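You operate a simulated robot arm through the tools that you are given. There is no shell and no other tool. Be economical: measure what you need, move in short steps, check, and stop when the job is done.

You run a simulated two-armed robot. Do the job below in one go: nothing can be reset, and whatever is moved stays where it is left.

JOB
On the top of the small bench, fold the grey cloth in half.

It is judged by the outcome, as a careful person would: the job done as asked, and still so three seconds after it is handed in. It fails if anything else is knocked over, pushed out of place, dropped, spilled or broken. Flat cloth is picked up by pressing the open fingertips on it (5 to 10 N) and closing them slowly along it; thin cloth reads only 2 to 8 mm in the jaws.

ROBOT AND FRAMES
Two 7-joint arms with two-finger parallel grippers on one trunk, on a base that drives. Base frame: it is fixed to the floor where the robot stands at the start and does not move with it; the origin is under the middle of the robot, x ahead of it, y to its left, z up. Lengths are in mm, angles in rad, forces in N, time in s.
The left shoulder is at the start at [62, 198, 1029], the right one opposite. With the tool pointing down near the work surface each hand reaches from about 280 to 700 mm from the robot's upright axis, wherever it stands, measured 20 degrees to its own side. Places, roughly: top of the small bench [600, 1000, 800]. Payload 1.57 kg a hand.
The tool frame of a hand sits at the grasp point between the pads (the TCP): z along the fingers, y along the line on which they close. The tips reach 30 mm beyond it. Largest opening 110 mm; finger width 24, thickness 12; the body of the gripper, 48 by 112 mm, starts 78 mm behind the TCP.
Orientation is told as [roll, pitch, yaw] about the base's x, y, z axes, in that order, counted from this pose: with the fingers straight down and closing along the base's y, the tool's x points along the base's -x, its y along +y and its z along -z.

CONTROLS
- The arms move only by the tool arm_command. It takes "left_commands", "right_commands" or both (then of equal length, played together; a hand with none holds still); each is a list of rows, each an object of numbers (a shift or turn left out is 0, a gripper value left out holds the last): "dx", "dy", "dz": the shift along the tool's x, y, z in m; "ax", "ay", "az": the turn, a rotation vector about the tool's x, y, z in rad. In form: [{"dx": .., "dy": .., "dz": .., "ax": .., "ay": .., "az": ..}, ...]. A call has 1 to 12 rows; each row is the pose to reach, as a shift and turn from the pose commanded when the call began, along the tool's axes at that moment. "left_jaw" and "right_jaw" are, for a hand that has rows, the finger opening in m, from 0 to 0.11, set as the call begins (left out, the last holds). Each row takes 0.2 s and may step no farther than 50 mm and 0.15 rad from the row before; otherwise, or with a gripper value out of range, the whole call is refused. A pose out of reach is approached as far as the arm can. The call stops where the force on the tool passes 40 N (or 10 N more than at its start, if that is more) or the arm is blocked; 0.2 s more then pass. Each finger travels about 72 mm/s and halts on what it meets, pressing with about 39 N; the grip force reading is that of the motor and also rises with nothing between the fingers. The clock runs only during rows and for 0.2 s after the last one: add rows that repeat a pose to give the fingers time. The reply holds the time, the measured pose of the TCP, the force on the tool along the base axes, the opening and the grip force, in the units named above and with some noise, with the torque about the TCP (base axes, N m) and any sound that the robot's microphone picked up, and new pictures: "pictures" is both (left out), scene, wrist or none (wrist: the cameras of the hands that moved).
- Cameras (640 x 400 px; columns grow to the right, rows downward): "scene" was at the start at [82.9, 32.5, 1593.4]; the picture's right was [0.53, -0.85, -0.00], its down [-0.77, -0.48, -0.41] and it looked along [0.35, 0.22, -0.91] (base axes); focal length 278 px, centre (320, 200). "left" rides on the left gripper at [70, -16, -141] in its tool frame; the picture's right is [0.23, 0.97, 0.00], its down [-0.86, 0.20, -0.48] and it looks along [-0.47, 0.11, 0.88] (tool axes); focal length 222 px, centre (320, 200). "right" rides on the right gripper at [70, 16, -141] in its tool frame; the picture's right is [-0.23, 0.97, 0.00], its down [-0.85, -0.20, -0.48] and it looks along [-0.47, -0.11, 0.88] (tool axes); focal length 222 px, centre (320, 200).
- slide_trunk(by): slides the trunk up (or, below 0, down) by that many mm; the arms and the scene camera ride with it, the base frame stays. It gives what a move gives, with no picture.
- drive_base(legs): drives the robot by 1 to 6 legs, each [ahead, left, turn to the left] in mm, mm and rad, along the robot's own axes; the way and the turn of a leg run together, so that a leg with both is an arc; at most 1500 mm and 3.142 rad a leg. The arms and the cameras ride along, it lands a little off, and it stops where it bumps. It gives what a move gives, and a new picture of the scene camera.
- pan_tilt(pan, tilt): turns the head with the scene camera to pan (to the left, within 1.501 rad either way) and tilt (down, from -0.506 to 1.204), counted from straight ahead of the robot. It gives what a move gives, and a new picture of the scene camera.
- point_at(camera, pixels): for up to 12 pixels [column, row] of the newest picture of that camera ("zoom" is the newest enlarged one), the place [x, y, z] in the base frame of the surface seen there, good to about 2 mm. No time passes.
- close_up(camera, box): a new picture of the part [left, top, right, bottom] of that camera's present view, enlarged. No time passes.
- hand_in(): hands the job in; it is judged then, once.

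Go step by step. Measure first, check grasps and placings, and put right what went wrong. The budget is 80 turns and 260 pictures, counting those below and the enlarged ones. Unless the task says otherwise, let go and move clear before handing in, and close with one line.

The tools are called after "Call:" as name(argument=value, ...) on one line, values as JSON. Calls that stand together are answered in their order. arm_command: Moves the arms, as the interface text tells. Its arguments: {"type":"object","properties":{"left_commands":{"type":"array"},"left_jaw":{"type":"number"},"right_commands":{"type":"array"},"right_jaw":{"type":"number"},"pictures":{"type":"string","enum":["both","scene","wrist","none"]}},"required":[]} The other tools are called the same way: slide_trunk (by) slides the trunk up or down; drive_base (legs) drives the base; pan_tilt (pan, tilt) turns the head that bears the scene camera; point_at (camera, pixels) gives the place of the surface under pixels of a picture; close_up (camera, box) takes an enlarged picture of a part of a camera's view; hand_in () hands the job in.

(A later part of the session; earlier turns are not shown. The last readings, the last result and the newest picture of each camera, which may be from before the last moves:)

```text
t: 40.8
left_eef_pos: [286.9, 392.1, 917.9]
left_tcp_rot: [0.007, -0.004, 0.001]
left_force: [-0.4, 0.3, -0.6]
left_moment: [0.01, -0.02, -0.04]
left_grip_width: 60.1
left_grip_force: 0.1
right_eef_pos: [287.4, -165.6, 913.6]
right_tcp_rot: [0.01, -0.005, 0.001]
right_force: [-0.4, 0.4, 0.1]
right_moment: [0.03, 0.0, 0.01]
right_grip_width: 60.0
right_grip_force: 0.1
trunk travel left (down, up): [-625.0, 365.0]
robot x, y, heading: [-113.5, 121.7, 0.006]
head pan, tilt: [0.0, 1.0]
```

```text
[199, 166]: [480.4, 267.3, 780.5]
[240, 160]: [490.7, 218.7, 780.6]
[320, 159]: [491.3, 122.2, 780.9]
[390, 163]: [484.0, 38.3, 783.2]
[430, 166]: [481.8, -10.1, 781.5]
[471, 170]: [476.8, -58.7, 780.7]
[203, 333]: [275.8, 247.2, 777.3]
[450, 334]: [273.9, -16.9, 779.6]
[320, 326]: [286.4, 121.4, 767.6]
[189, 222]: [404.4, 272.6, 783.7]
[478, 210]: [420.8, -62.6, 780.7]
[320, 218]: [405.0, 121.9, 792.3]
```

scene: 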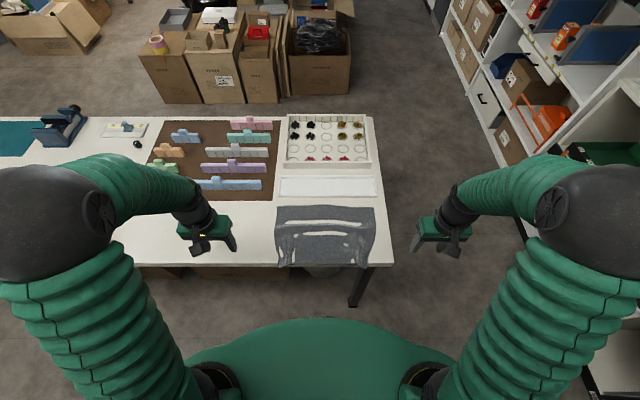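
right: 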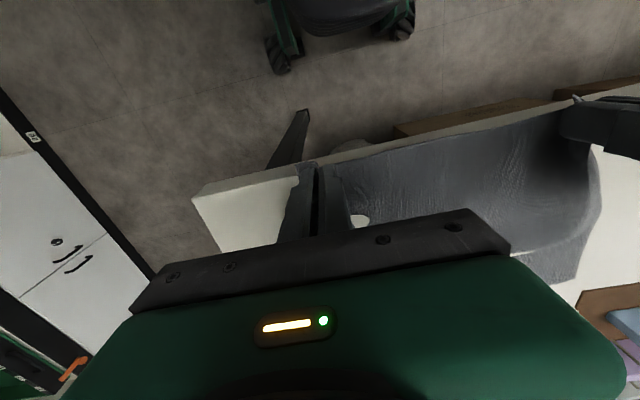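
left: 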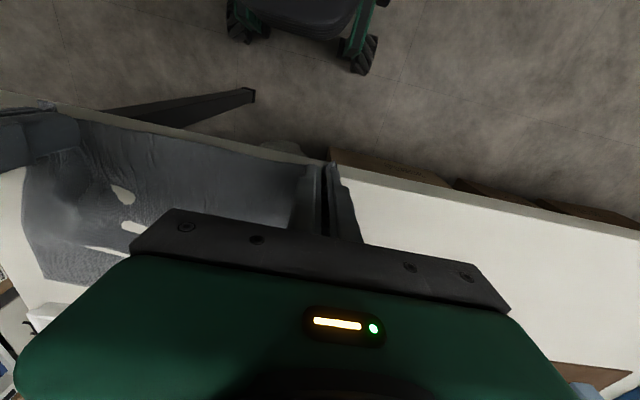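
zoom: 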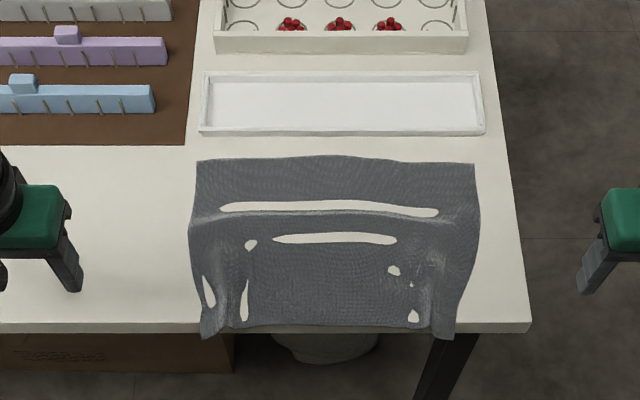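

Far edge: x 477–491, y −59 to 267. Next I'll pinch that edge near its corners and bring it toward me, rotating the fingers forward. I'll move above it now.

Call:
arm_command(left_commands=[{"dx": -0.032, "dy": -0.029, "dz": 0.01}, {"dx": -0.064, "dy": -0.058, "dz": 0.02}, {"dx": -0.096, "dy": -0.087, "dz": 0.032}, {"dx": -0.128, "dy": -0.116, "dz": 0.044}, {"dx": -0.16, "dy": -0.145, "dz": 0.056}, {"dx": -0.19, "dy": -0.172, "dz": 0.068}, {"dx": -0.19, "dy": -0.172, "dz": 0.068}, {"dx": -0.19, "dy": -0.172, "dz": 0.09}, {"dx": -0.19, "dy": -0.172, "dz": 0.09}], right_commands=[{"dx": -0.031, "dy": 0.026, "dz": 0.01}, {"dx": -0.062, "dy": 0.052, "dz": 0.02}, {"dx": -0.093, "dy": 0.078, "dz": 0.032}, {"dx": -0.124, "dy": 0.104, "dz": 0.042}, {"dx": -0.155, "dy": 0.13, "dz": 0.054}, {"dx": -0.185, "dy": 0.154, "dz": 0.064}, {"dx": -0.185, "dy": 0.154, "dz": 0.064}, {"dx": -0.185, "dy": 0.154, "dz": 0.086}, {"dx": -0.185, "dy": 0.154, "dz": 0.086}], pictures="wrist")

```text
t: 42.8
left_eef_pos: [475.8, 219.5, 827.2]
left_tcp_rot: [0.01, -0.005, 0.0]
left_force: [0.3, 0.3, 0.0]
left_moment: [0.0, -0.05, -0.01]
left_grip_width: 59.7
left_grip_force: 0.0
right_eef_pos: [474.4, -9.1, 831.2]
right_tcp_rot: [0.009, -0.005, -0.002]
right_force: [0.9, 0.7, -0.6]
right_moment: [0.01, 0.0, 0.0]
right_grip_width: 60.1
right_grip_force: 0.0
trunk travel left (down, up): [-625.0, 365.0]
robot x, y, heading: [-110.9, 123.9, 0.001]
head pan, tilt: [0.0, 1.0]
```

right: 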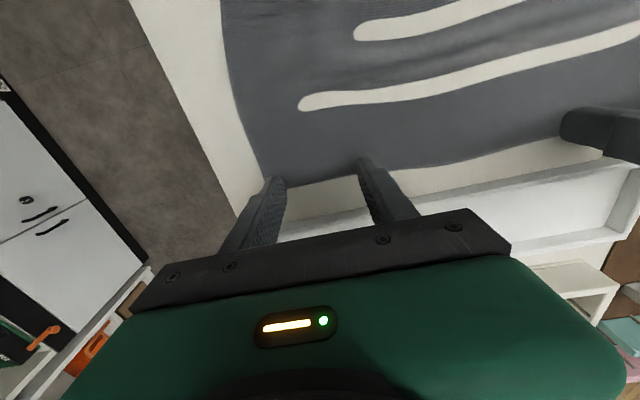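
left: 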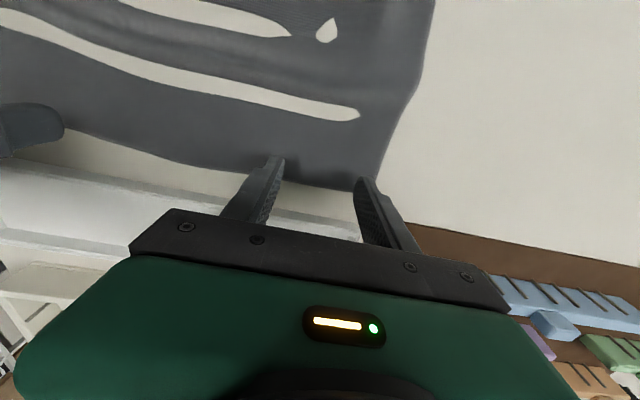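

Call:
point_at(camera="right", pixels=[[264, 178], [300, 186], [340, 177], [410, 169], [235, 120]])

Call:
point_at(camera="left", pixels=[[300, 183], [340, 189], [352, 190], [225, 175], [385, 150]])

```text
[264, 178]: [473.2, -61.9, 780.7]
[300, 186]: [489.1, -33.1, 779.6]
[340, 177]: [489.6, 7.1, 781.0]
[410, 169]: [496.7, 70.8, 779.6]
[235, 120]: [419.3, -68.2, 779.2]
```

```text
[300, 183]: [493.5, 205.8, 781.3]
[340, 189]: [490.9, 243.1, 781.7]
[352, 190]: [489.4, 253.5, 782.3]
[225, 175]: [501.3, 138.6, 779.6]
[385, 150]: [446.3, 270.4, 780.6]
```

Fingers line up with the far edge (x ≈ 488) inside both corners. I'll lower to press.

Call:
arm_command(left_commands=[{"dz": 0.008, "dy": -0.003}, {"dz": 0.013, "dy": -0.003}, {"dz": 0.016, "dy": -0.003}, {"dz": 0.016, "dy": -0.003}], right_commands=[{"dz": 0.01}, {"dz": 0.016}, {"dz": 0.02}, {"dz": 0.02}], pictures="none")

```text
t: 43.8
left_eef_pos: [476.2, 218.1, 812.0]
left_tcp_rot: [0.007, -0.007, 0.0]
left_force: [1.3, 0.1, 4.7]
left_moment: [-0.17, 0.0, 0.02]
left_grip_width: 60.0
left_grip_force: 0.2
right_eef_pos: [475.2, -11.3, 811.7]
right_tcp_rot: [0.009, -0.01, -0.001]
right_force: [-0.3, -0.1, 11.0]
right_moment: [-0.42, 0.1, -0.01]
right_grip_width: 59.6
right_grip_force: 0.0
trunk travel left (down, up): [-625.0, 365.0]
robot x, y, heading: [-110.2, 124.3, 0.007]
head pan, tilt: [0.0, 1.0]
```

The roll is slightly off (0.008 rad), loading one finger of each hand. I'll correct that and press a little more, closing to 50 mm.

Call:
arm_command(left_commands=[{"dz": 0.001, "ax": 0.008}, {"dz": 0.0014, "ax": 0.009}, {"dz": 0.0014, "ax": 0.009}], right_commands=[{"dz": 0.0005, "ax": 0.008}, {"dz": 0.0008, "ax": 0.009}, {"dz": 0.0008, "ax": 0.009}], pictures="none")

Call:
arm_command(left_commands=[{"dz": 0.0}, {"dy": -0.001}], right_commands=[{"dz": 0.0}, {"dy": 0.001}], left_jaw=0.05, right_jaw=0.05, pictures="none")

```text
t: 44.6
left_eef_pos: [476.4, 217.4, 811.1]
left_tcp_rot: [-0.003, -0.01, -0.001]
left_force: [2.1, 1.6, 13.3]
left_moment: [0.31, 0.0, -0.05]
left_grip_width: 60.0
left_grip_force: 0.1
right_eef_pos: [475.0, -10.9, 812.8]
right_tcp_rot: [-0.001, -0.011, 0.0]
right_force: [6.3, -0.3, 23.8]
right_moment: [0.0, -0.01, 0.02]
right_grip_width: 59.7
right_grip_force: 0.0
trunk travel left (down, up): [-625.0, 365.0]
robot x, y, heading: [-115.9, 124.1, 0.001]
head pan, tilt: [0.0, 1.0]
```

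```text
t: 45.2
left_eef_pos: [475.2, 216.6, 810.9]
left_tcp_rot: [0.0, -0.007, 0.0]
left_force: [-1.4, 1.3, 15.5]
left_moment: [0.2, 0.15, 0.05]
left_grip_width: 48.4
left_grip_force: 0.0
right_eef_pos: [474.1, -9.7, 811.8]
right_tcp_rot: [-0.003, -0.011, -0.001]
right_force: [2.3, -1.1, 27.9]
right_moment: [0.05, 0.09, 0.03]
right_grip_width: 48.4
right_grip_force: 0.1
trunk travel left (down, up): [-625.0, 365.0]
robot x, y, heading: [-112.0, 122.6, -0.002]
head pan, tilt: [0.0, 1.0]
```

The right hand presses a bit hard (28 N). I'll ease it and continue closing while creeping both hands inward.

Call:
arm_command(left_commands=[{"dz": 0.0}, {"dy": -0.002}], right_commands=[{"dz": -0.0012}, {"dz": -0.0012, "dy": 0.002}], left_jaw=0.04, right_jaw=0.04, pictures="none")

Call:
arm_command(left_commands=[{"dz": 0.0}, {"dy": -0.002}], right_commands=[{"dz": 0.0}, {"dy": 0.002}], left_jaw=0.032, right_jaw=0.032, pictures="wrist")

```text
t: 45.8
left_eef_pos: [475.8, 213.4, 812.7]
left_tcp_rot: [0.0, -0.007, 0.002]
left_force: [-1.0, 3.1, 20.2]
left_moment: [0.24, 0.17, 0.03]
left_grip_width: 40.7
left_grip_force: 0.3
right_eef_pos: [472.1, -8.4, 811.4]
right_tcp_rot: [-0.002, -0.007, -0.002]
right_force: [1.1, -1.0, 18.8]
right_moment: [0.06, 0.04, 0.03]
right_grip_width: 39.2
right_grip_force: 0.0
trunk travel left (down, up): [-625.0, 365.0]
robot x, y, heading: [-112.5, 121.9, 0.0]
head pan, tilt: [0.0, 1.0]
```

```text
t: 46.4
left_eef_pos: [475.8, 212.2, 811.5]
left_tcp_rot: [0.001, -0.009, 0.003]
left_force: [-0.6, 2.7, 20.3]
left_moment: [0.21, 0.12, 0.0]
left_grip_width: 32.2
left_grip_force: 0.3
right_eef_pos: [472.9, -5.6, 812.3]
right_tcp_rot: [-0.003, -0.007, -0.002]
right_force: [-0.3, -1.5, 13.5]
right_moment: [-0.05, 0.06, 0.01]
right_grip_width: 31.5
right_grip_force: 0.1
trunk travel left (down, up): [-625.0, 365.0]
robot x, y, heading: [-116.9, 122.9, 0.0]
head pan, tilt: [0.0, 1.0]
```

right: 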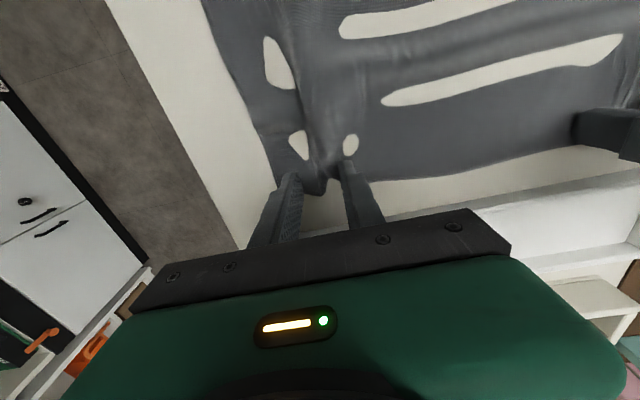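
left: 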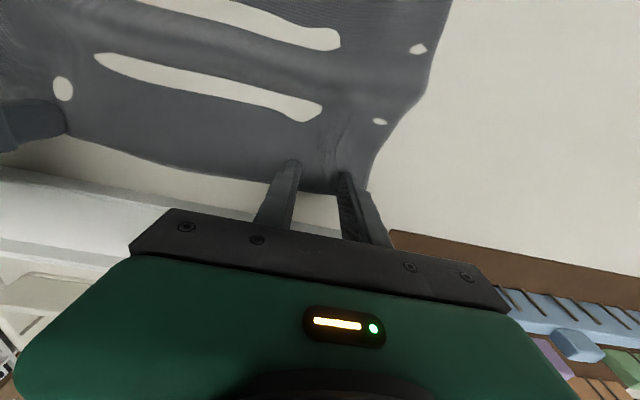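

The ridge is forming in the right view (320,170) and the left (340,170). I'll continue closing.

Call:
arm_command(left_commands=[{"dz": 0.0}, {"dy": -0.002}], right_commands=[{"dz": 0.0003}, {"dz": 0.0003, "dy": 0.002}], left_jaw=0.024, right_jaw=0.024, pictures="none")

Call:
arm_command(left_commands=[{"dz": 0.0}, {"dy": -0.002}], right_commands=[{"dz": 0.0}, {"dy": 0.002}], left_jaw=0.016, right_jaw=0.016, pictures="none")

Call:
arm_command(left_commands=[{"dy": -0.001}, {"dy": -0.003}], right_commands=[{"dy": 0.001}, {"dy": 0.003}], left_jaw=0.008, right_jaw=0.008, pictures="none")

Call:
arm_command(left_commands=[{"dz": 0.0}, {"dy": -0.002}, {"dy": -0.002}], right_commands=[{"dz": 0.0}, {"dy": 0.002}, {"dy": 0.002}], left_jaw=0.0, right_jaw=0.0, pictures="wrist")

```text
t: 47.0
left_eef_pos: [474.5, 208.9, 812.1]
left_tcp_rot: [-0.002, -0.007, 0.0]
left_force: [1.8, 2.1, 15.6]
left_moment: [0.19, 0.03, -0.04]
left_grip_width: 25.3
left_grip_force: 0.6
right_eef_pos: [473.6, -4.3, 811.2]
right_tcp_rot: [-0.001, -0.01, -0.003]
right_force: [-2.0, -3.2, 20.1]
right_moment: [-0.06, 0.17, 0.0]
right_grip_width: 23.6
right_grip_force: 0.0
trunk travel left (down, up): [-625.0, 365.0]
robot x, y, heading: [-112.4, 121.3, 0.005]
head pan, tilt: [0.0, 1.0]
```

```text
t: 47.6
left_eef_pos: [473.6, 207.3, 811.8]
left_tcp_rot: [-0.002, -0.007, 0.002]
left_force: [-0.8, 1.7, 16.5]
left_moment: [0.1, 0.14, 0.03]
left_grip_width: 14.7
left_grip_force: 0.0
right_eef_pos: [473.2, -4.2, 812.8]
right_tcp_rot: [0.001, -0.007, -0.002]
right_force: [1.0, -2.5, 18.0]
right_moment: [-0.05, 0.07, 0.04]
right_grip_width: 16.0
right_grip_force: 0.1
trunk travel left (down, up): [-625.0, 365.0]
robot x, y, heading: [-112.1, 124.7, 0.004]
head pan, tilt: [0.0, 1.0]
```

```text
t: 48.2
left_eef_pos: [475.4, 204.2, 811.2]
left_tcp_rot: [0.0, -0.01, 0.0]
left_force: [0.6, 2.2, 15.2]
left_moment: [0.09, 0.06, -0.04]
left_grip_width: 8.8
left_grip_force: 0.6
right_eef_pos: [473.5, -0.2, 811.4]
right_tcp_rot: [0.0, -0.009, -0.004]
right_force: [-0.9, -4.1, 19.2]
right_moment: [-0.12, 0.1, 0.01]
right_grip_width: 8.7
right_grip_force: 0.7
trunk travel left (down, up): [-625.0, 365.0]
robot x, y, heading: [-111.4, 118.8, 0.003]
head pan, tilt: [0.0, 1.0]
```

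```text
t: 49.0
left_eef_pos: [475.1, 202.2, 810.9]
left_tcp_rot: [0.0, -0.009, -0.001]
left_force: [-1.1, 2.6, 17.5]
left_moment: [0.11, 0.15, -0.03]
left_grip_width: 2.1
left_grip_force: 24.0
right_eef_pos: [473.7, 1.7, 811.3]
right_tcp_rot: [-0.001, -0.01, -0.001]
right_force: [0.3, -1.3, 17.0]
right_moment: [-0.11, 0.06, -0.02]
right_grip_width: 2.6
right_grip_force: 23.7
trunk travel left (down, up): [-625.0, 365.0]
robot x, y, heading: [-112.4, 124.1, 0.001]
head pan, tilt: [0.0, 1.0]
```

right: 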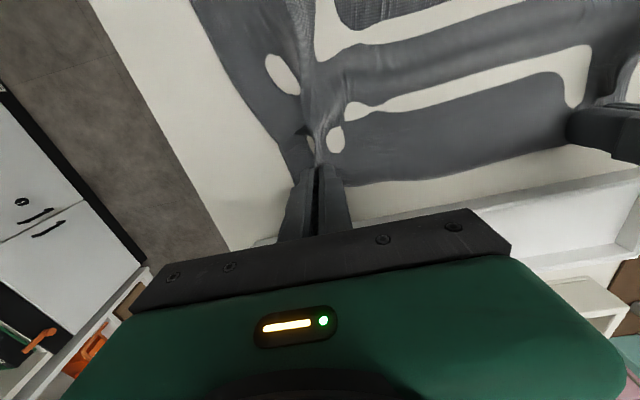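
left: 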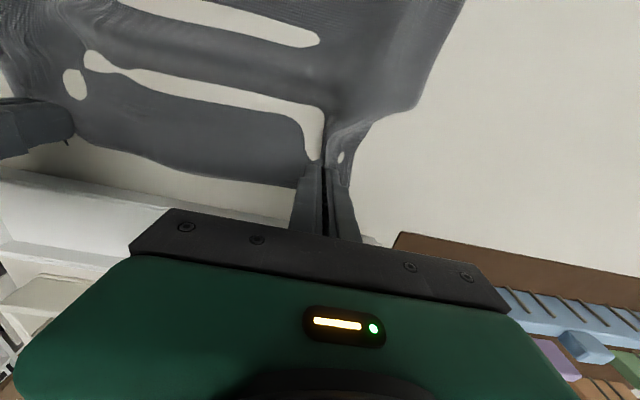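

Both jaws hold cloth (2.1 and 2.6 mm). I'll lift in an arc toward me while rotating the fingers forward (negative pitch), stopping above the crease line.

Call:
arm_command(left_commands=[{"dz": -0.008}, {"dz": -0.016}, {"dx": 0.005, "dz": -0.035, "ay": -0.1}, {"dx": 0.015, "dz": -0.055, "ay": -0.2}, {"dx": 0.03, "dz": -0.072, "ay": -0.3}, {"dx": 0.048, "dz": -0.085, "ay": -0.4}, {"dx": 0.068, "dz": -0.093, "ay": -0.5}, {"dx": 0.088, "dz": -0.097, "ay": -0.6}, {"dx": 0.088, "dz": -0.097, "ay": -0.6}], right_commands=[{"dz": -0.008}, {"dz": -0.016}, {"dx": 0.005, "dz": -0.035, "ay": -0.1}, {"dx": 0.015, "dz": -0.055, "ay": -0.2}, {"dx": 0.03, "dz": -0.072, "ay": -0.3}, {"dx": 0.048, "dz": -0.085, "ay": -0.4}, {"dx": 0.068, "dz": -0.093, "ay": -0.5}, {"dx": 0.088, "dz": -0.097, "ay": -0.6}, {"dx": 0.088, "dz": -0.097, "ay": -0.6}], pictures="both")

Call:
close_up(camera="scene", box=[230, 150, 410, 290])

```text
t: 50.9
left_eef_pos: [404.5, 296.4, 912.4]
left_tcp_rot: [-0.012, -0.613, 0.211]
left_force: [0.3, -0.2, -0.1]
left_moment: [0.01, -0.01, 0.02]
left_grip_width: 0.2
left_grip_force: 21.7
right_eef_pos: [386.8, 4.5, 906.0]
right_tcp_rot: [-0.003, -0.606, 0.0]
right_force: [-0.7, 0.7, -0.4]
right_moment: [-0.01, 0.0, 0.01]
right_grip_width: 2.0
right_grip_force: 23.3
trunk travel left (down, up): [-625.0, 365.0]
robot x, y, heading: [-109.2, 123.6, -0.001]
head pan, tilt: [0.0, 1.0]
stopped in row 9 (left hand): the arm was blocked; the commanded pose is now the measured one
```

scene: 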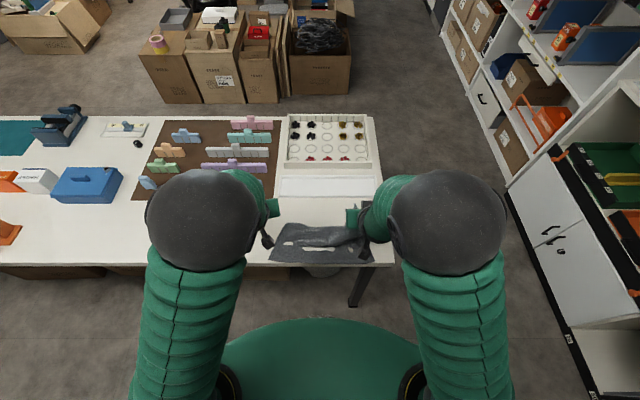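
right: 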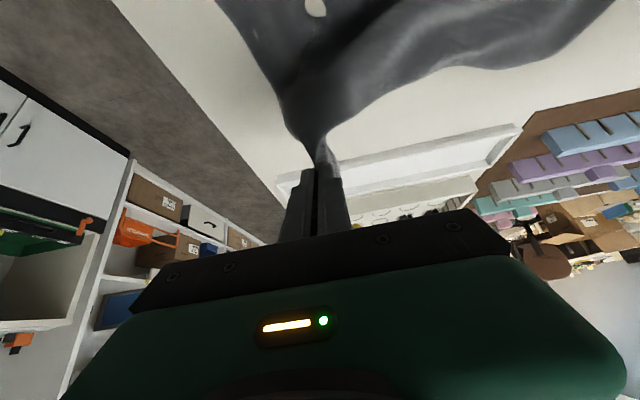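
left: 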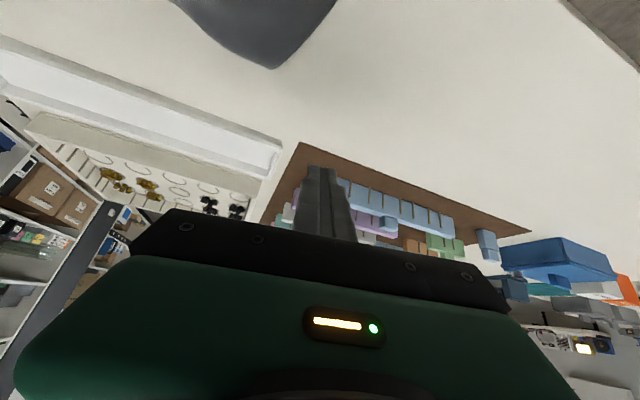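

```text
2.86 times, centred on (320, 220) of scene
```

zoom: 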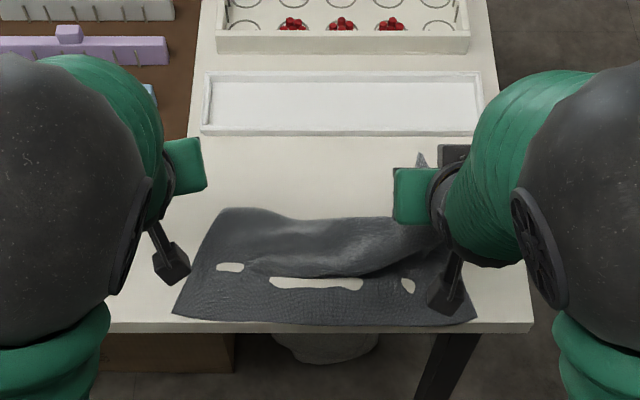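

The left arm was blocked and its pinch slipped out, but the left part of the hem seems to have flopped over toward me. The right still holds. I'll measure the present layout.

Call:
close_up(camera="scene", box=[265, 205, 385, 275])

Call:
point_at(camera="zoom", pixels=[[30, 300], [120, 30], [200, 60], [300, 60], [60, 180], [130, 175], [200, 180], [280, 190], [400, 140], [300, 130], [200, 110], [540, 300]])

```text
5.33 times, centred on (325, 240) of scene
```

zoom: 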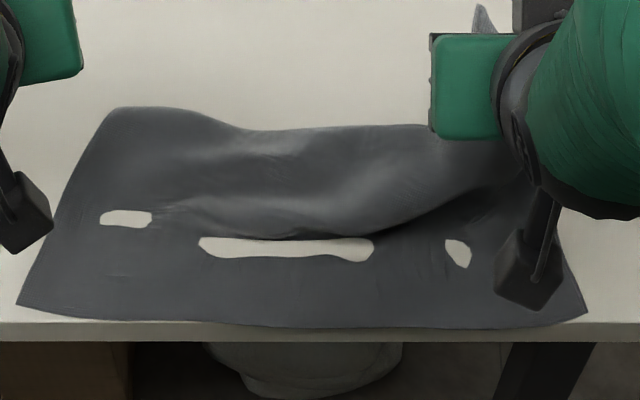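

```text
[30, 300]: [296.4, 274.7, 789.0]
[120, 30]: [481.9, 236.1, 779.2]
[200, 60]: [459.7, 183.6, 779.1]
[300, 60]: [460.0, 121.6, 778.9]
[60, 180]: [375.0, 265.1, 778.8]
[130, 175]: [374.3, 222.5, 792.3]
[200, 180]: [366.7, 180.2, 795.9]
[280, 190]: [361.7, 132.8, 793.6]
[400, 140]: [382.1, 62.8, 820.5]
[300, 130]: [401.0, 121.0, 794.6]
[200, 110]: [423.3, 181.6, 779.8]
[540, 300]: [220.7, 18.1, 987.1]
```

The right part is still held, and the left far corner has dropped near x ≈ 425, y ≈ 240. I'll finish the right side first: reach forward a bit, then drive back 150 mm so the hem swings over and the arms get room.

Call:
arm_command(right_commands=[{"dx": -0.0085, "dz": 0.014}, {"dx": -0.017, "dz": 0.028}, {"dx": -0.0256, "dz": 0.0421}], pictures="none")

Call:
drive_base(legs=[[-150, 0, 0]])

Call:
close_up(camera="scene", box=[240, 140, 400, 260])

```text
t: 51.7
left_eef_pos: [404.2, 293.7, 911.8]
left_tcp_rot: [-0.007, -0.612, 0.21]
left_force: [0.2, -0.5, -0.4]
left_moment: [0.06, -0.01, -0.01]
left_grip_width: 0.2
left_grip_force: 21.4
right_eef_pos: [432.6, 3.8, 886.2]
right_tcp_rot: [-0.002, -0.604, -0.001]
right_force: [-0.2, 0.2, -0.4]
right_moment: [-0.01, 0.0, 0.0]
right_grip_width: 1.9
right_grip_force: 23.1
trunk travel left (down, up): [-625.0, 365.0]
robot x, y, heading: [-114.1, 122.5, 0.002]
head pan, tilt: [0.0, 1.0]
```

```text
t: 53.1
left_eef_pos: [257.7, 292.7, 910.4]
left_tcp_rot: [-0.004, -0.609, 0.207]
left_force: [-0.1, -0.6, 0.0]
left_moment: [-0.01, -0.02, 0.01]
left_grip_width: 0.2
left_grip_force: 20.9
right_eef_pos: [284.0, 1.4, 885.8]
right_tcp_rot: [-0.002, -0.605, -0.004]
right_force: [0.4, -0.1, 0.4]
right_moment: [0.01, 0.0, 0.0]
right_grip_width: 2.2
right_grip_force: 23.4
trunk travel left (down, up): [-625.0, 365.0]
robot x, y, heading: [-260.5, 122.2, -0.001]
head pan, tilt: [0.0, 1.0]
```

scene: 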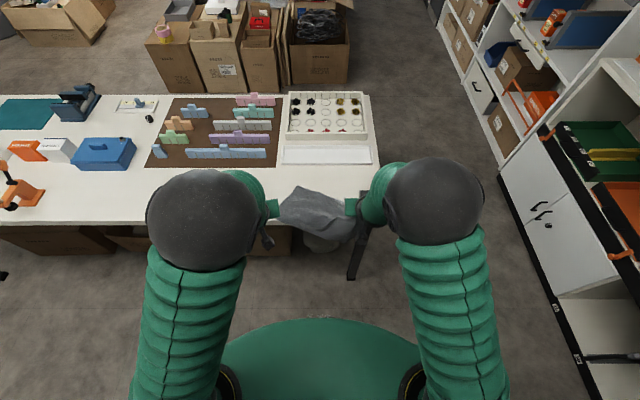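

```text
3.33 times, centred on (320, 200) of scene
```

zoom: 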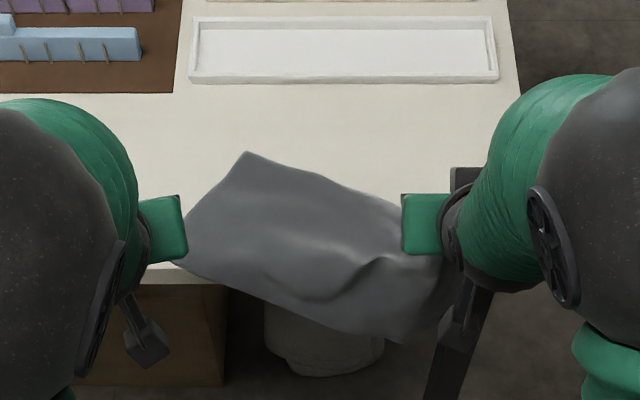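

The drive pulled the loose cloth toward me and part now hangs over the bench edge, with the right hand still holding its corner. I'll drive forward again to bring it back onto the bench.

Call:
drive_base(legs=[[165, 0, 0]])

Call:
close_up(camera="scene", box=[230, 150, 410, 290])

Call:
close_up(camera="right", box=[0, 0, 640, 400])

```text
t: 54.5
left_eef_pos: [417.0, 291.6, 914.7]
left_tcp_rot: [-0.009, -0.616, 0.211]
left_force: [0.3, 0.0, 0.2]
left_moment: [0.02, 0.0, -0.03]
left_grip_width: 0.1
left_grip_force: 21.3
right_eef_pos: [443.7, -0.9, 888.0]
right_tcp_rot: [0.001, -0.609, -0.008]
right_force: [0.1, 0.5, -0.2]
right_moment: [0.02, 0.01, 0.03]
right_grip_width: 2.0
right_grip_force: 23.5
trunk travel left (down, up): [-625.0, 365.0]
robot x, y, heading: [-99.9, 123.0, -0.001]
head pan, tilt: [0.0, 1.0]
```

scene: 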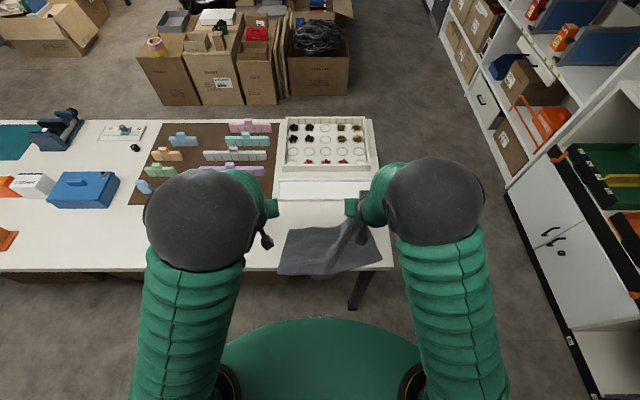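

```text
2.86 times, centred on (320, 220) of scene
```

zoom: 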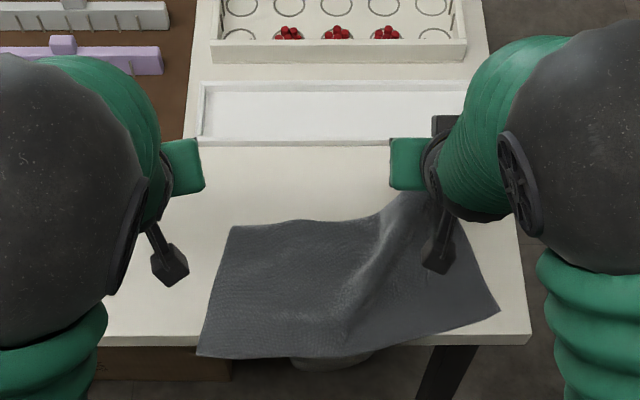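

```text
1.00 times, centred on (320, 200) of right (not enlarged: the box is as wide or as high as the picture)
```

zoom: 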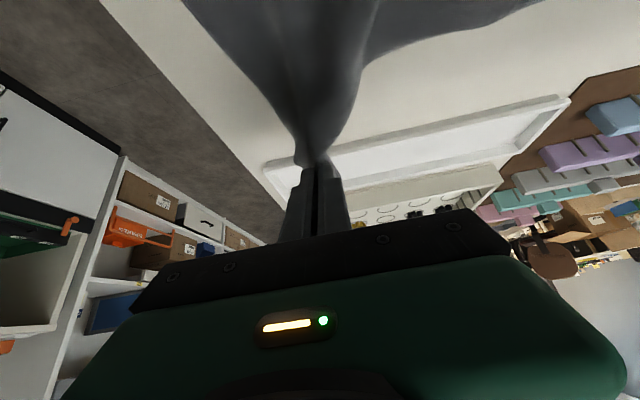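

The cloth is back on the bench. I'll set the right corner down further forward, upright near x ≈ 497, to draw the cloth forward. At the same time I'll straighten the left hand and move it aside.

Call:
arm_command(right_commands=[{"dx": -0.001, "dy": -0.002, "dz": 0.017, "ay": 0.12}, {"dx": -0.002, "dy": -0.004, "dz": 0.034, "ay": 0.24}, {"dx": -0.003, "dy": -0.006, "dz": 0.051, "ay": 0.36}, {"dx": -0.005, "dy": -0.008, "dz": 0.068, "ay": 0.48}, {"dx": -0.006, "dy": -0.011, "dz": 0.0845, "ay": 0.605}, {"dx": -0.006, "dy": -0.011, "dz": 0.0845, "ay": 0.605}], left_commands=[{"dx": -0.006, "dy": 0.02, "dz": -0.001, "ax": 0.0136, "ay": 0.122, "az": 0.042}, {"dx": -0.012, "dy": 0.04, "dz": -0.002, "ax": 0.027, "ay": 0.244, "az": 0.084}, {"dx": -0.018, "dy": 0.06, "dz": -0.003, "ax": 0.041, "ay": 0.366, "az": 0.125}, {"dx": -0.024, "dy": 0.08, "dz": -0.004, "ax": 0.054, "ay": 0.488, "az": 0.167}, {"dx": -0.0286, "dy": 0.098, "dz": -0.0044, "ax": 0.068, "ay": 0.61, "az": 0.209}, {"dx": -0.0286, "dy": 0.098, "dz": -0.0044, "ax": 0.068, "ay": 0.61, "az": 0.209}], left_jaw=0.06, pictures="both")

Call:
close_up(camera="scene", box=[230, 150, 410, 290])

Call:
point_at(camera="zoom", pixels=[[198, 354], [232, 228], [498, 310], [300, 220], [350, 340]])

```text
t: 55.9
left_eef_pos: [414.6, 394.8, 934.6]
left_tcp_rot: [-0.01, -0.005, -0.011]
left_force: [-0.2, 0.5, -0.7]
left_moment: [-0.01, -0.02, -0.03]
left_grip_width: 60.0
left_grip_force: 0.1
right_eef_pos: [495.6, -12.5, 824.1]
right_tcp_rot: [-0.002, -0.003, -0.006]
right_force: [-0.4, 0.0, -0.3]
right_moment: [-0.03, -0.04, 0.0]
right_grip_width: 1.7
right_grip_force: 23.9
trunk travel left (down, up): [-625.0, 365.0]
robot x, y, heading: [-96.2, 120.7, -0.001]
head pan, tilt: [0.0, 1.0]
```

scene: 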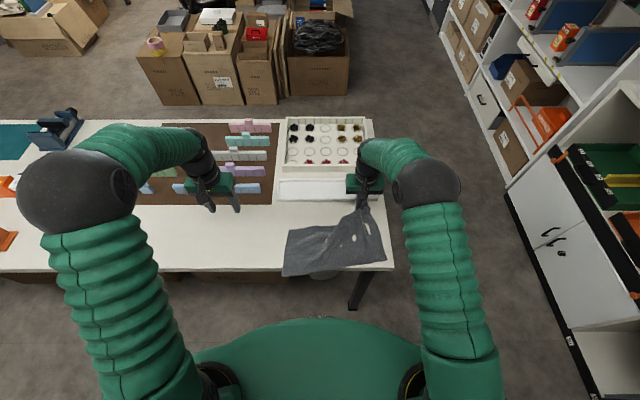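
right: 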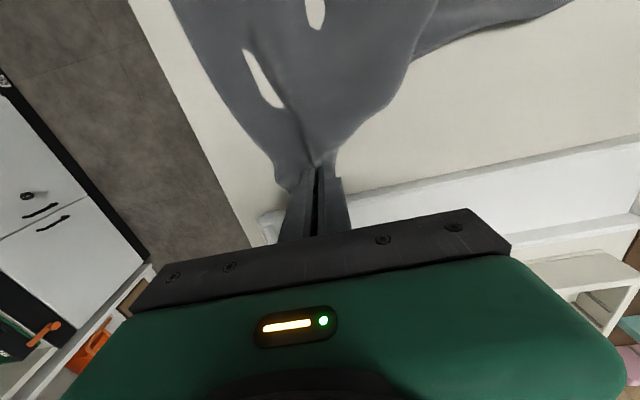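
left: 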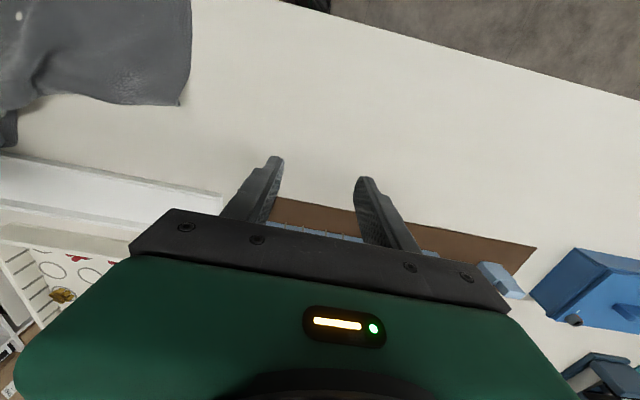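

```text
2.86 times, centred on (320, 220) of scene
```

zoom: 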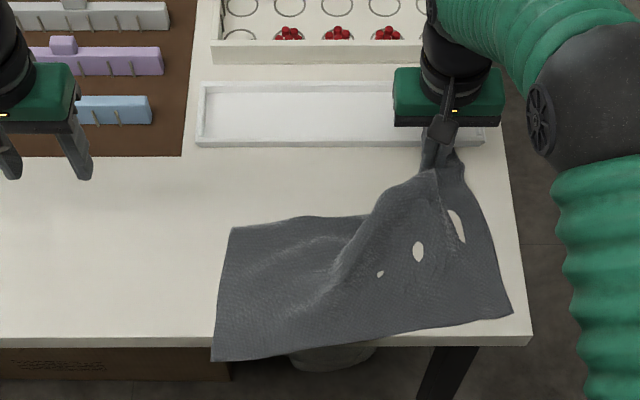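

```text
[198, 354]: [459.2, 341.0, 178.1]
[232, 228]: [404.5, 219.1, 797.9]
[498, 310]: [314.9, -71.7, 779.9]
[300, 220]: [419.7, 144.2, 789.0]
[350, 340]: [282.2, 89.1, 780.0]
```

The left far corner is at (405,219), now easy to reach. I'll bring the left hand over that edge while the right keeps holding.

Call:
arm_command(left_commands=[{"dx": 0.003, "dy": -0.042, "dz": 0.01}, {"dx": 0.006, "dy": -0.084, "dz": 0.025}, {"dx": 0.009, "dy": -0.126, "dz": 0.045}, {"dx": 0.012, "dy": -0.168, "dz": 0.065}, {"dx": 0.015, "dy": -0.21, "dz": 0.085}, {"dx": 0.015, "dy": -0.212, "dz": 0.102}, {"dx": 0.015, "dy": -0.212, "dz": 0.102}], left_jaw=0.05, pictures="wrist")

Call:
point_at(camera="left", pixels=[[300, 180], [340, 185], [365, 170], [250, 170], [200, 170], [400, 140]])

```text
t: 57.5
left_eef_pos: [401.9, 180.8, 831.9]
left_tcp_rot: [-0.009, -0.005, -0.011]
left_force: [-0.6, -0.5, 0.4]
left_moment: [0.02, 0.01, 0.0]
left_grip_width: 49.9
left_grip_force: 0.1
right_eef_pos: [496.5, -12.1, 823.6]
right_tcp_rot: [-0.001, -0.004, -0.007]
right_force: [0.0, 0.4, -0.1]
right_moment: [-0.01, -0.01, 0.01]
right_grip_width: 1.7
right_grip_force: 23.4
trunk travel left (down, up): [-625.0, 365.0]
robot x, y, heading: [-98.1, 123.9, 0.001]
head pan, tilt: [0.0, 1.0]
```

left: 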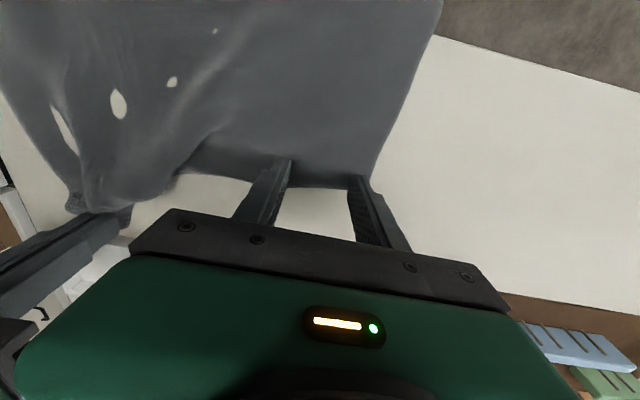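

```text
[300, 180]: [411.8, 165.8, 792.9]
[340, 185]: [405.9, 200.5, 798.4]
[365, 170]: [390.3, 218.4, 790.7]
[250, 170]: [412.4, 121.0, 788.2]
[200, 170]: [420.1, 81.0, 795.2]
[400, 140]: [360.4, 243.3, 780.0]
```

The edge is at x ≈ 408 and slightly raised. I'll shift 5 mm toward me and press.

Call:
arm_command(left_commands=[{"dx": 0.005, "dz": 0.008, "ax": -0.008}, {"dx": 0.005, "dz": 0.016, "ax": -0.008}, {"dx": 0.005, "dz": 0.021, "ax": -0.008}, {"dx": 0.005, "dz": 0.021, "ax": -0.008}], pictures="none")

```text
t: 58.5
left_eef_pos: [396.6, 181.6, 812.3]
left_tcp_rot: [0.0, -0.007, -0.01]
left_force: [0.0, 0.7, 13.4]
left_moment: [0.07, 0.03, 0.0]
left_grip_width: 50.1
left_grip_force: 0.2
right_eef_pos: [497.1, -13.2, 823.2]
right_tcp_rot: [0.001, -0.002, -0.006]
right_force: [0.4, -0.4, 0.1]
right_moment: [0.01, -0.02, 0.0]
right_grip_width: 2.2
right_grip_force: 23.3
trunk travel left (down, up): [-625.0, 365.0]
robot x, y, heading: [-95.7, 123.6, -0.001]
head pan, tilt: [0.0, 1.0]
```

Call:
arm_command(left_commands=[{"dz": 0.0003}, {"dz": 0.0003}], left_jaw=0.04, pictures="none")

Call:
arm_command(left_commands=[{"dz": 0.0}, {"dz": 0.0}], left_jaw=0.031, pictures="none")

Call:
arm_command(left_commands=[{"dz": 0.0}, {"dz": 0.0}], left_jaw=0.023, pictures="wrist")

Call:
arm_command(left_commands=[{"dz": 0.0}, {"dz": 0.0}], left_jaw=0.015, pictures="none")

Call:
arm_command(left_commands=[{"dz": 0.0}, {"dz": 0.0}], left_jaw=0.008, pictures="none")

Call:
arm_command(left_commands=[{"dz": 0.0}, {"dz": 0.0}, {"dz": 0.0}], left_jaw=0.0, pictures="wrist")

```text
t: 59.1
left_eef_pos: [396.5, 181.3, 813.2]
left_tcp_rot: [-0.001, -0.008, -0.012]
left_force: [2.0, 1.5, 19.7]
left_moment: [0.08, -0.02, -0.03]
left_grip_width: 40.9
left_grip_force: 0.4
right_eef_pos: [496.3, -13.6, 824.0]
right_tcp_rot: [0.002, -0.005, -0.007]
right_force: [0.4, 0.1, -0.2]
right_moment: [-0.02, -0.03, 0.01]
right_grip_width: 2.1
right_grip_force: 23.4
trunk travel left (down, up): [-625.0, 365.0]
robot x, y, heading: [-99.1, 118.9, -0.002]
head pan, tilt: [0.0, 1.0]
```

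```text
t: 59.7
left_eef_pos: [396.3, 180.3, 812.4]
left_tcp_rot: [-0.001, -0.008, -0.01]
left_force: [0.5, 0.0, 22.9]
left_moment: [0.07, 0.1, 0.0]
left_grip_width: 30.0
left_grip_force: 0.0
right_eef_pos: [495.2, -13.6, 823.9]
right_tcp_rot: [-0.001, -0.005, -0.006]
right_force: [0.4, -0.3, 0.2]
right_moment: [0.02, 0.0, 0.06]
right_grip_width: 1.8
right_grip_force: 23.6
trunk travel left (down, up): [-625.0, 365.0]
robot x, y, heading: [-95.8, 121.4, -0.0]
head pan, tilt: [0.0, 1.0]
```

```text
t: 60.3
left_eef_pos: [396.4, 182.0, 812.7]
left_tcp_rot: [0.0, -0.007, -0.011]
left_force: [0.0, 1.0, 24.9]
left_moment: [0.11, 0.07, -0.01]
left_grip_width: 21.7
left_grip_force: 0.0
right_eef_pos: [495.1, -12.7, 825.1]
right_tcp_rot: [0.001, -0.006, -0.008]
right_force: [-0.5, 0.6, 0.6]
right_moment: [0.01, 0.0, 0.01]
right_grip_width: 2.0
right_grip_force: 24.2
trunk travel left (down, up): [-625.0, 365.0]
robot x, y, heading: [-100.8, 125.0, -0.003]
head pan, tilt: [0.0, 1.0]
```

left: 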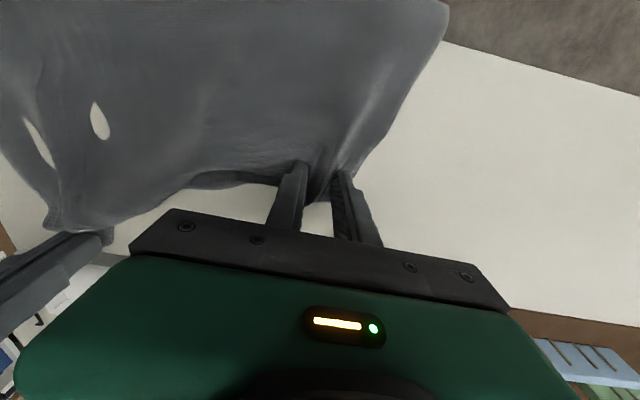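

```text
t: 60.9
left_eef_pos: [395.4, 180.8, 812.1]
left_tcp_rot: [0.0, -0.007, -0.011]
left_force: [0.0, 2.6, 25.5]
left_moment: [0.16, 0.14, -0.01]
left_grip_width: 15.0
left_grip_force: 0.1
right_eef_pos: [495.5, -12.3, 824.0]
right_tcp_rot: [0.0, -0.005, -0.005]
right_force: [0.1, 0.8, -0.4]
right_moment: [-0.02, 0.0, -0.01]
right_grip_width: 1.6
right_grip_force: 23.7
trunk travel left (down, up): [-625.0, 365.0]
robot x, y, heading: [-97.7, 119.2, -0.003]
head pan, tilt: [0.0, 1.0]
```

```text
t: 61.5
left_eef_pos: [394.7, 180.7, 811.4]
left_tcp_rot: [0.0, -0.006, -0.012]
left_force: [-1.2, 3.0, 27.9]
left_moment: [0.13, 0.12, -0.02]
left_grip_width: 8.9
left_grip_force: 7.7
right_eef_pos: [495.7, -13.3, 824.1]
right_tcp_rot: [-0.001, -0.006, -0.006]
right_force: [0.0, 1.8, -1.3]
right_moment: [0.01, 0.03, 0.01]
right_grip_width: 2.0
right_grip_force: 24.1
trunk travel left (down, up): [-625.0, 365.0]
robot x, y, heading: [-96.3, 118.1, -0.001]
head pan, tilt: [0.0, 1.0]
```

```text
t: 62.3
left_eef_pos: [394.5, 180.1, 812.4]
left_tcp_rot: [0.001, -0.006, -0.011]
left_force: [-0.8, 2.8, 28.2]
left_moment: [0.13, -0.02, -0.01]
left_grip_width: 2.9
left_grip_force: 23.8
right_eef_pos: [496.3, -13.8, 824.0]
right_tcp_rot: [0.001, -0.004, -0.009]
right_force: [-0.2, 1.0, 0.2]
right_moment: [0.02, 0.01, 0.03]
right_grip_width: 1.9
right_grip_force: 23.9
trunk travel left (down, up): [-625.0, 365.0]
robot x, y, heading: [-95.3, 124.8, -0.002]
head pan, tilt: [0.0, 1.0]
```

left: 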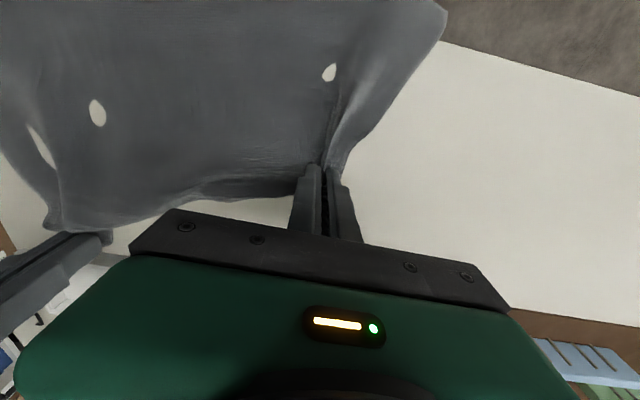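

Left holds 2.9 mm, right 1.9 mm. Now I'll lift both slightly and move them forward to x ≈ 525, above the tray rim, to draw the near edge well onto the bench and square the cloth.

Call:
arm_command(left_commands=[{"dz": -0.012}, {"dz": -0.028, "dx": -0.01}, {"dz": -0.045, "dx": -0.03, "dy": 0.003}, {"dz": -0.048, "dx": -0.05, "dy": 0.006}, {"dz": -0.048, "dx": -0.07, "dy": 0.008}, {"dz": -0.048, "dx": -0.09, "dy": 0.01}, {"dz": -0.048, "dx": -0.11, "dy": 0.012}, {"dz": -0.048, "dx": -0.13, "dy": 0.014}, {"dz": -0.048, "dx": -0.13, "dy": 0.014}], right_commands=[{"dz": -0.012}, {"dz": -0.024}, {"dz": -0.036}, {"dz": -0.036}, {"dz": -0.036}, {"dz": -0.036, "dx": -0.01}, {"dz": -0.036, "dx": -0.02}, {"dz": -0.036, "dx": -0.028}, {"dz": -0.036, "dx": -0.028}], pictures="both")

Call:
close_up(camera="scene", box=[230, 150, 410, 290])

Call:
point_at(camera="zoom", pixels=[[320, 335], [320, 325], [240, 330], [420, 325], [490, 310], [200, 330], [210, 150], [320, 180]])

```text
t: 64.3
left_eef_pos: [527.2, 193.0, 859.1]
left_tcp_rot: [0.002, -0.003, -0.009]
left_force: [0.2, 0.3, 0.6]
left_moment: [0.0, -0.02, 0.04]
left_grip_width: 2.8
left_grip_force: 23.5
right_eef_pos: [524.5, -12.7, 858.1]
right_tcp_rot: [0.0, -0.005, -0.008]
right_force: [0.0, -0.1, 0.3]
right_moment: [0.02, 0.02, -0.06]
right_grip_width: 2.1
right_grip_force: 23.8
trunk travel left (down, up): [-625.0, 365.0]
robot x, y, heading: [-96.6, 120.4, -0.002]
head pan, tilt: [0.0, 1.0]
```

scene: 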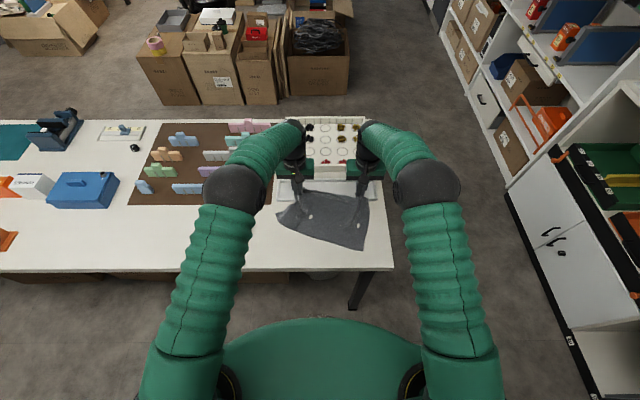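
right: 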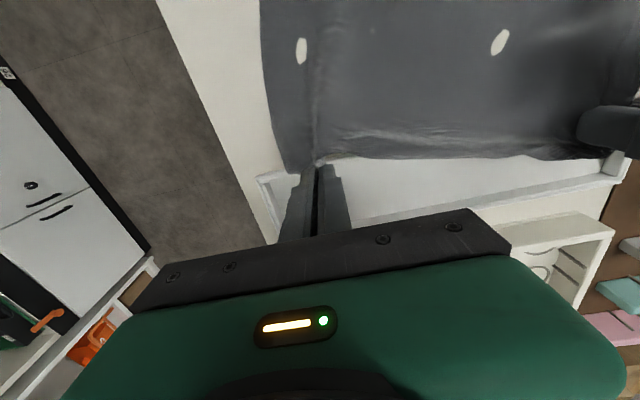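
left: 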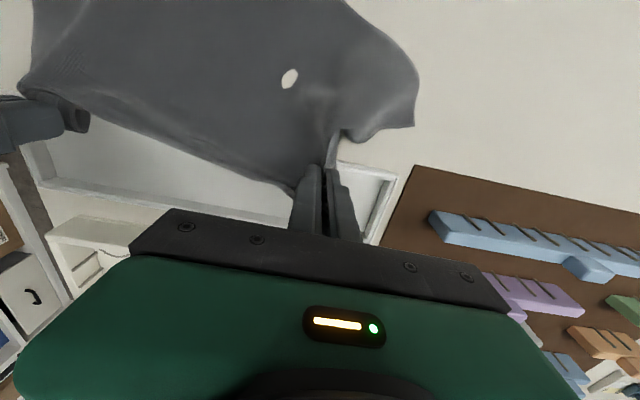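

```text
2.86 times, centred on (320, 220) of scene
```

zoom: 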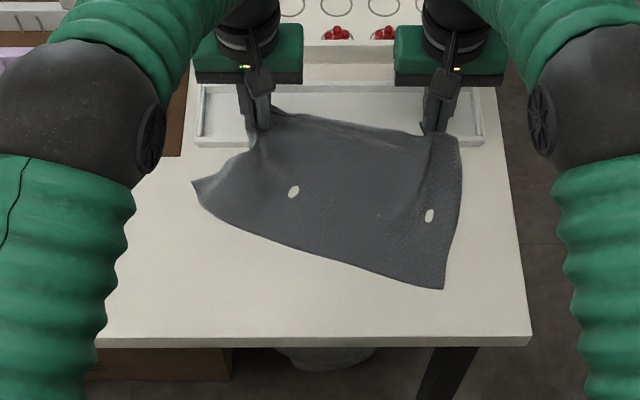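

```text
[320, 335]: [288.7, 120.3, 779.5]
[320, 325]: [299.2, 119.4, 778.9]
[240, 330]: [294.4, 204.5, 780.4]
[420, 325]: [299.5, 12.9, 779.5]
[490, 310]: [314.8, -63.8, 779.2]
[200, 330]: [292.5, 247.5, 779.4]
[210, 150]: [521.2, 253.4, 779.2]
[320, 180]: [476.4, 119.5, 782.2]
```

The near edge is skewed: the left depth is only about half. It seems I pinched a fold on the left, with the true far-left corner tucked underneath. I'll look closely.

Call:
close_up(camera="left", box=[180, 0, 500, 220])

Call:
close_up(camera="scene", box=[270, 180, 380, 255])

```text
1.82 times, centred on (340, 110) of left
```

zoom: 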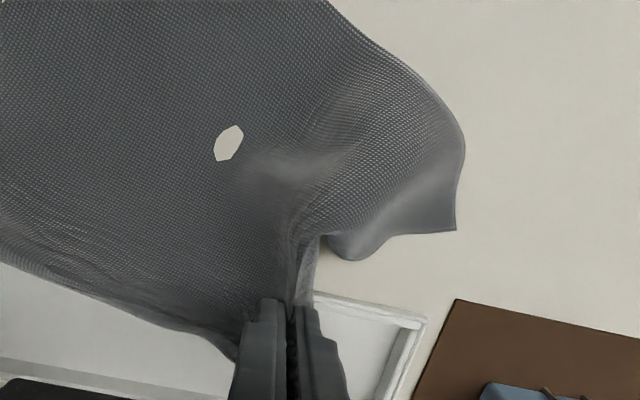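

```text
5.33 times, centred on (325, 218) of scene
```

zoom: 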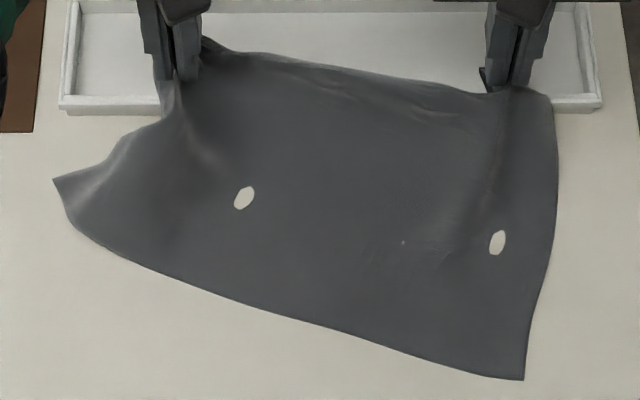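

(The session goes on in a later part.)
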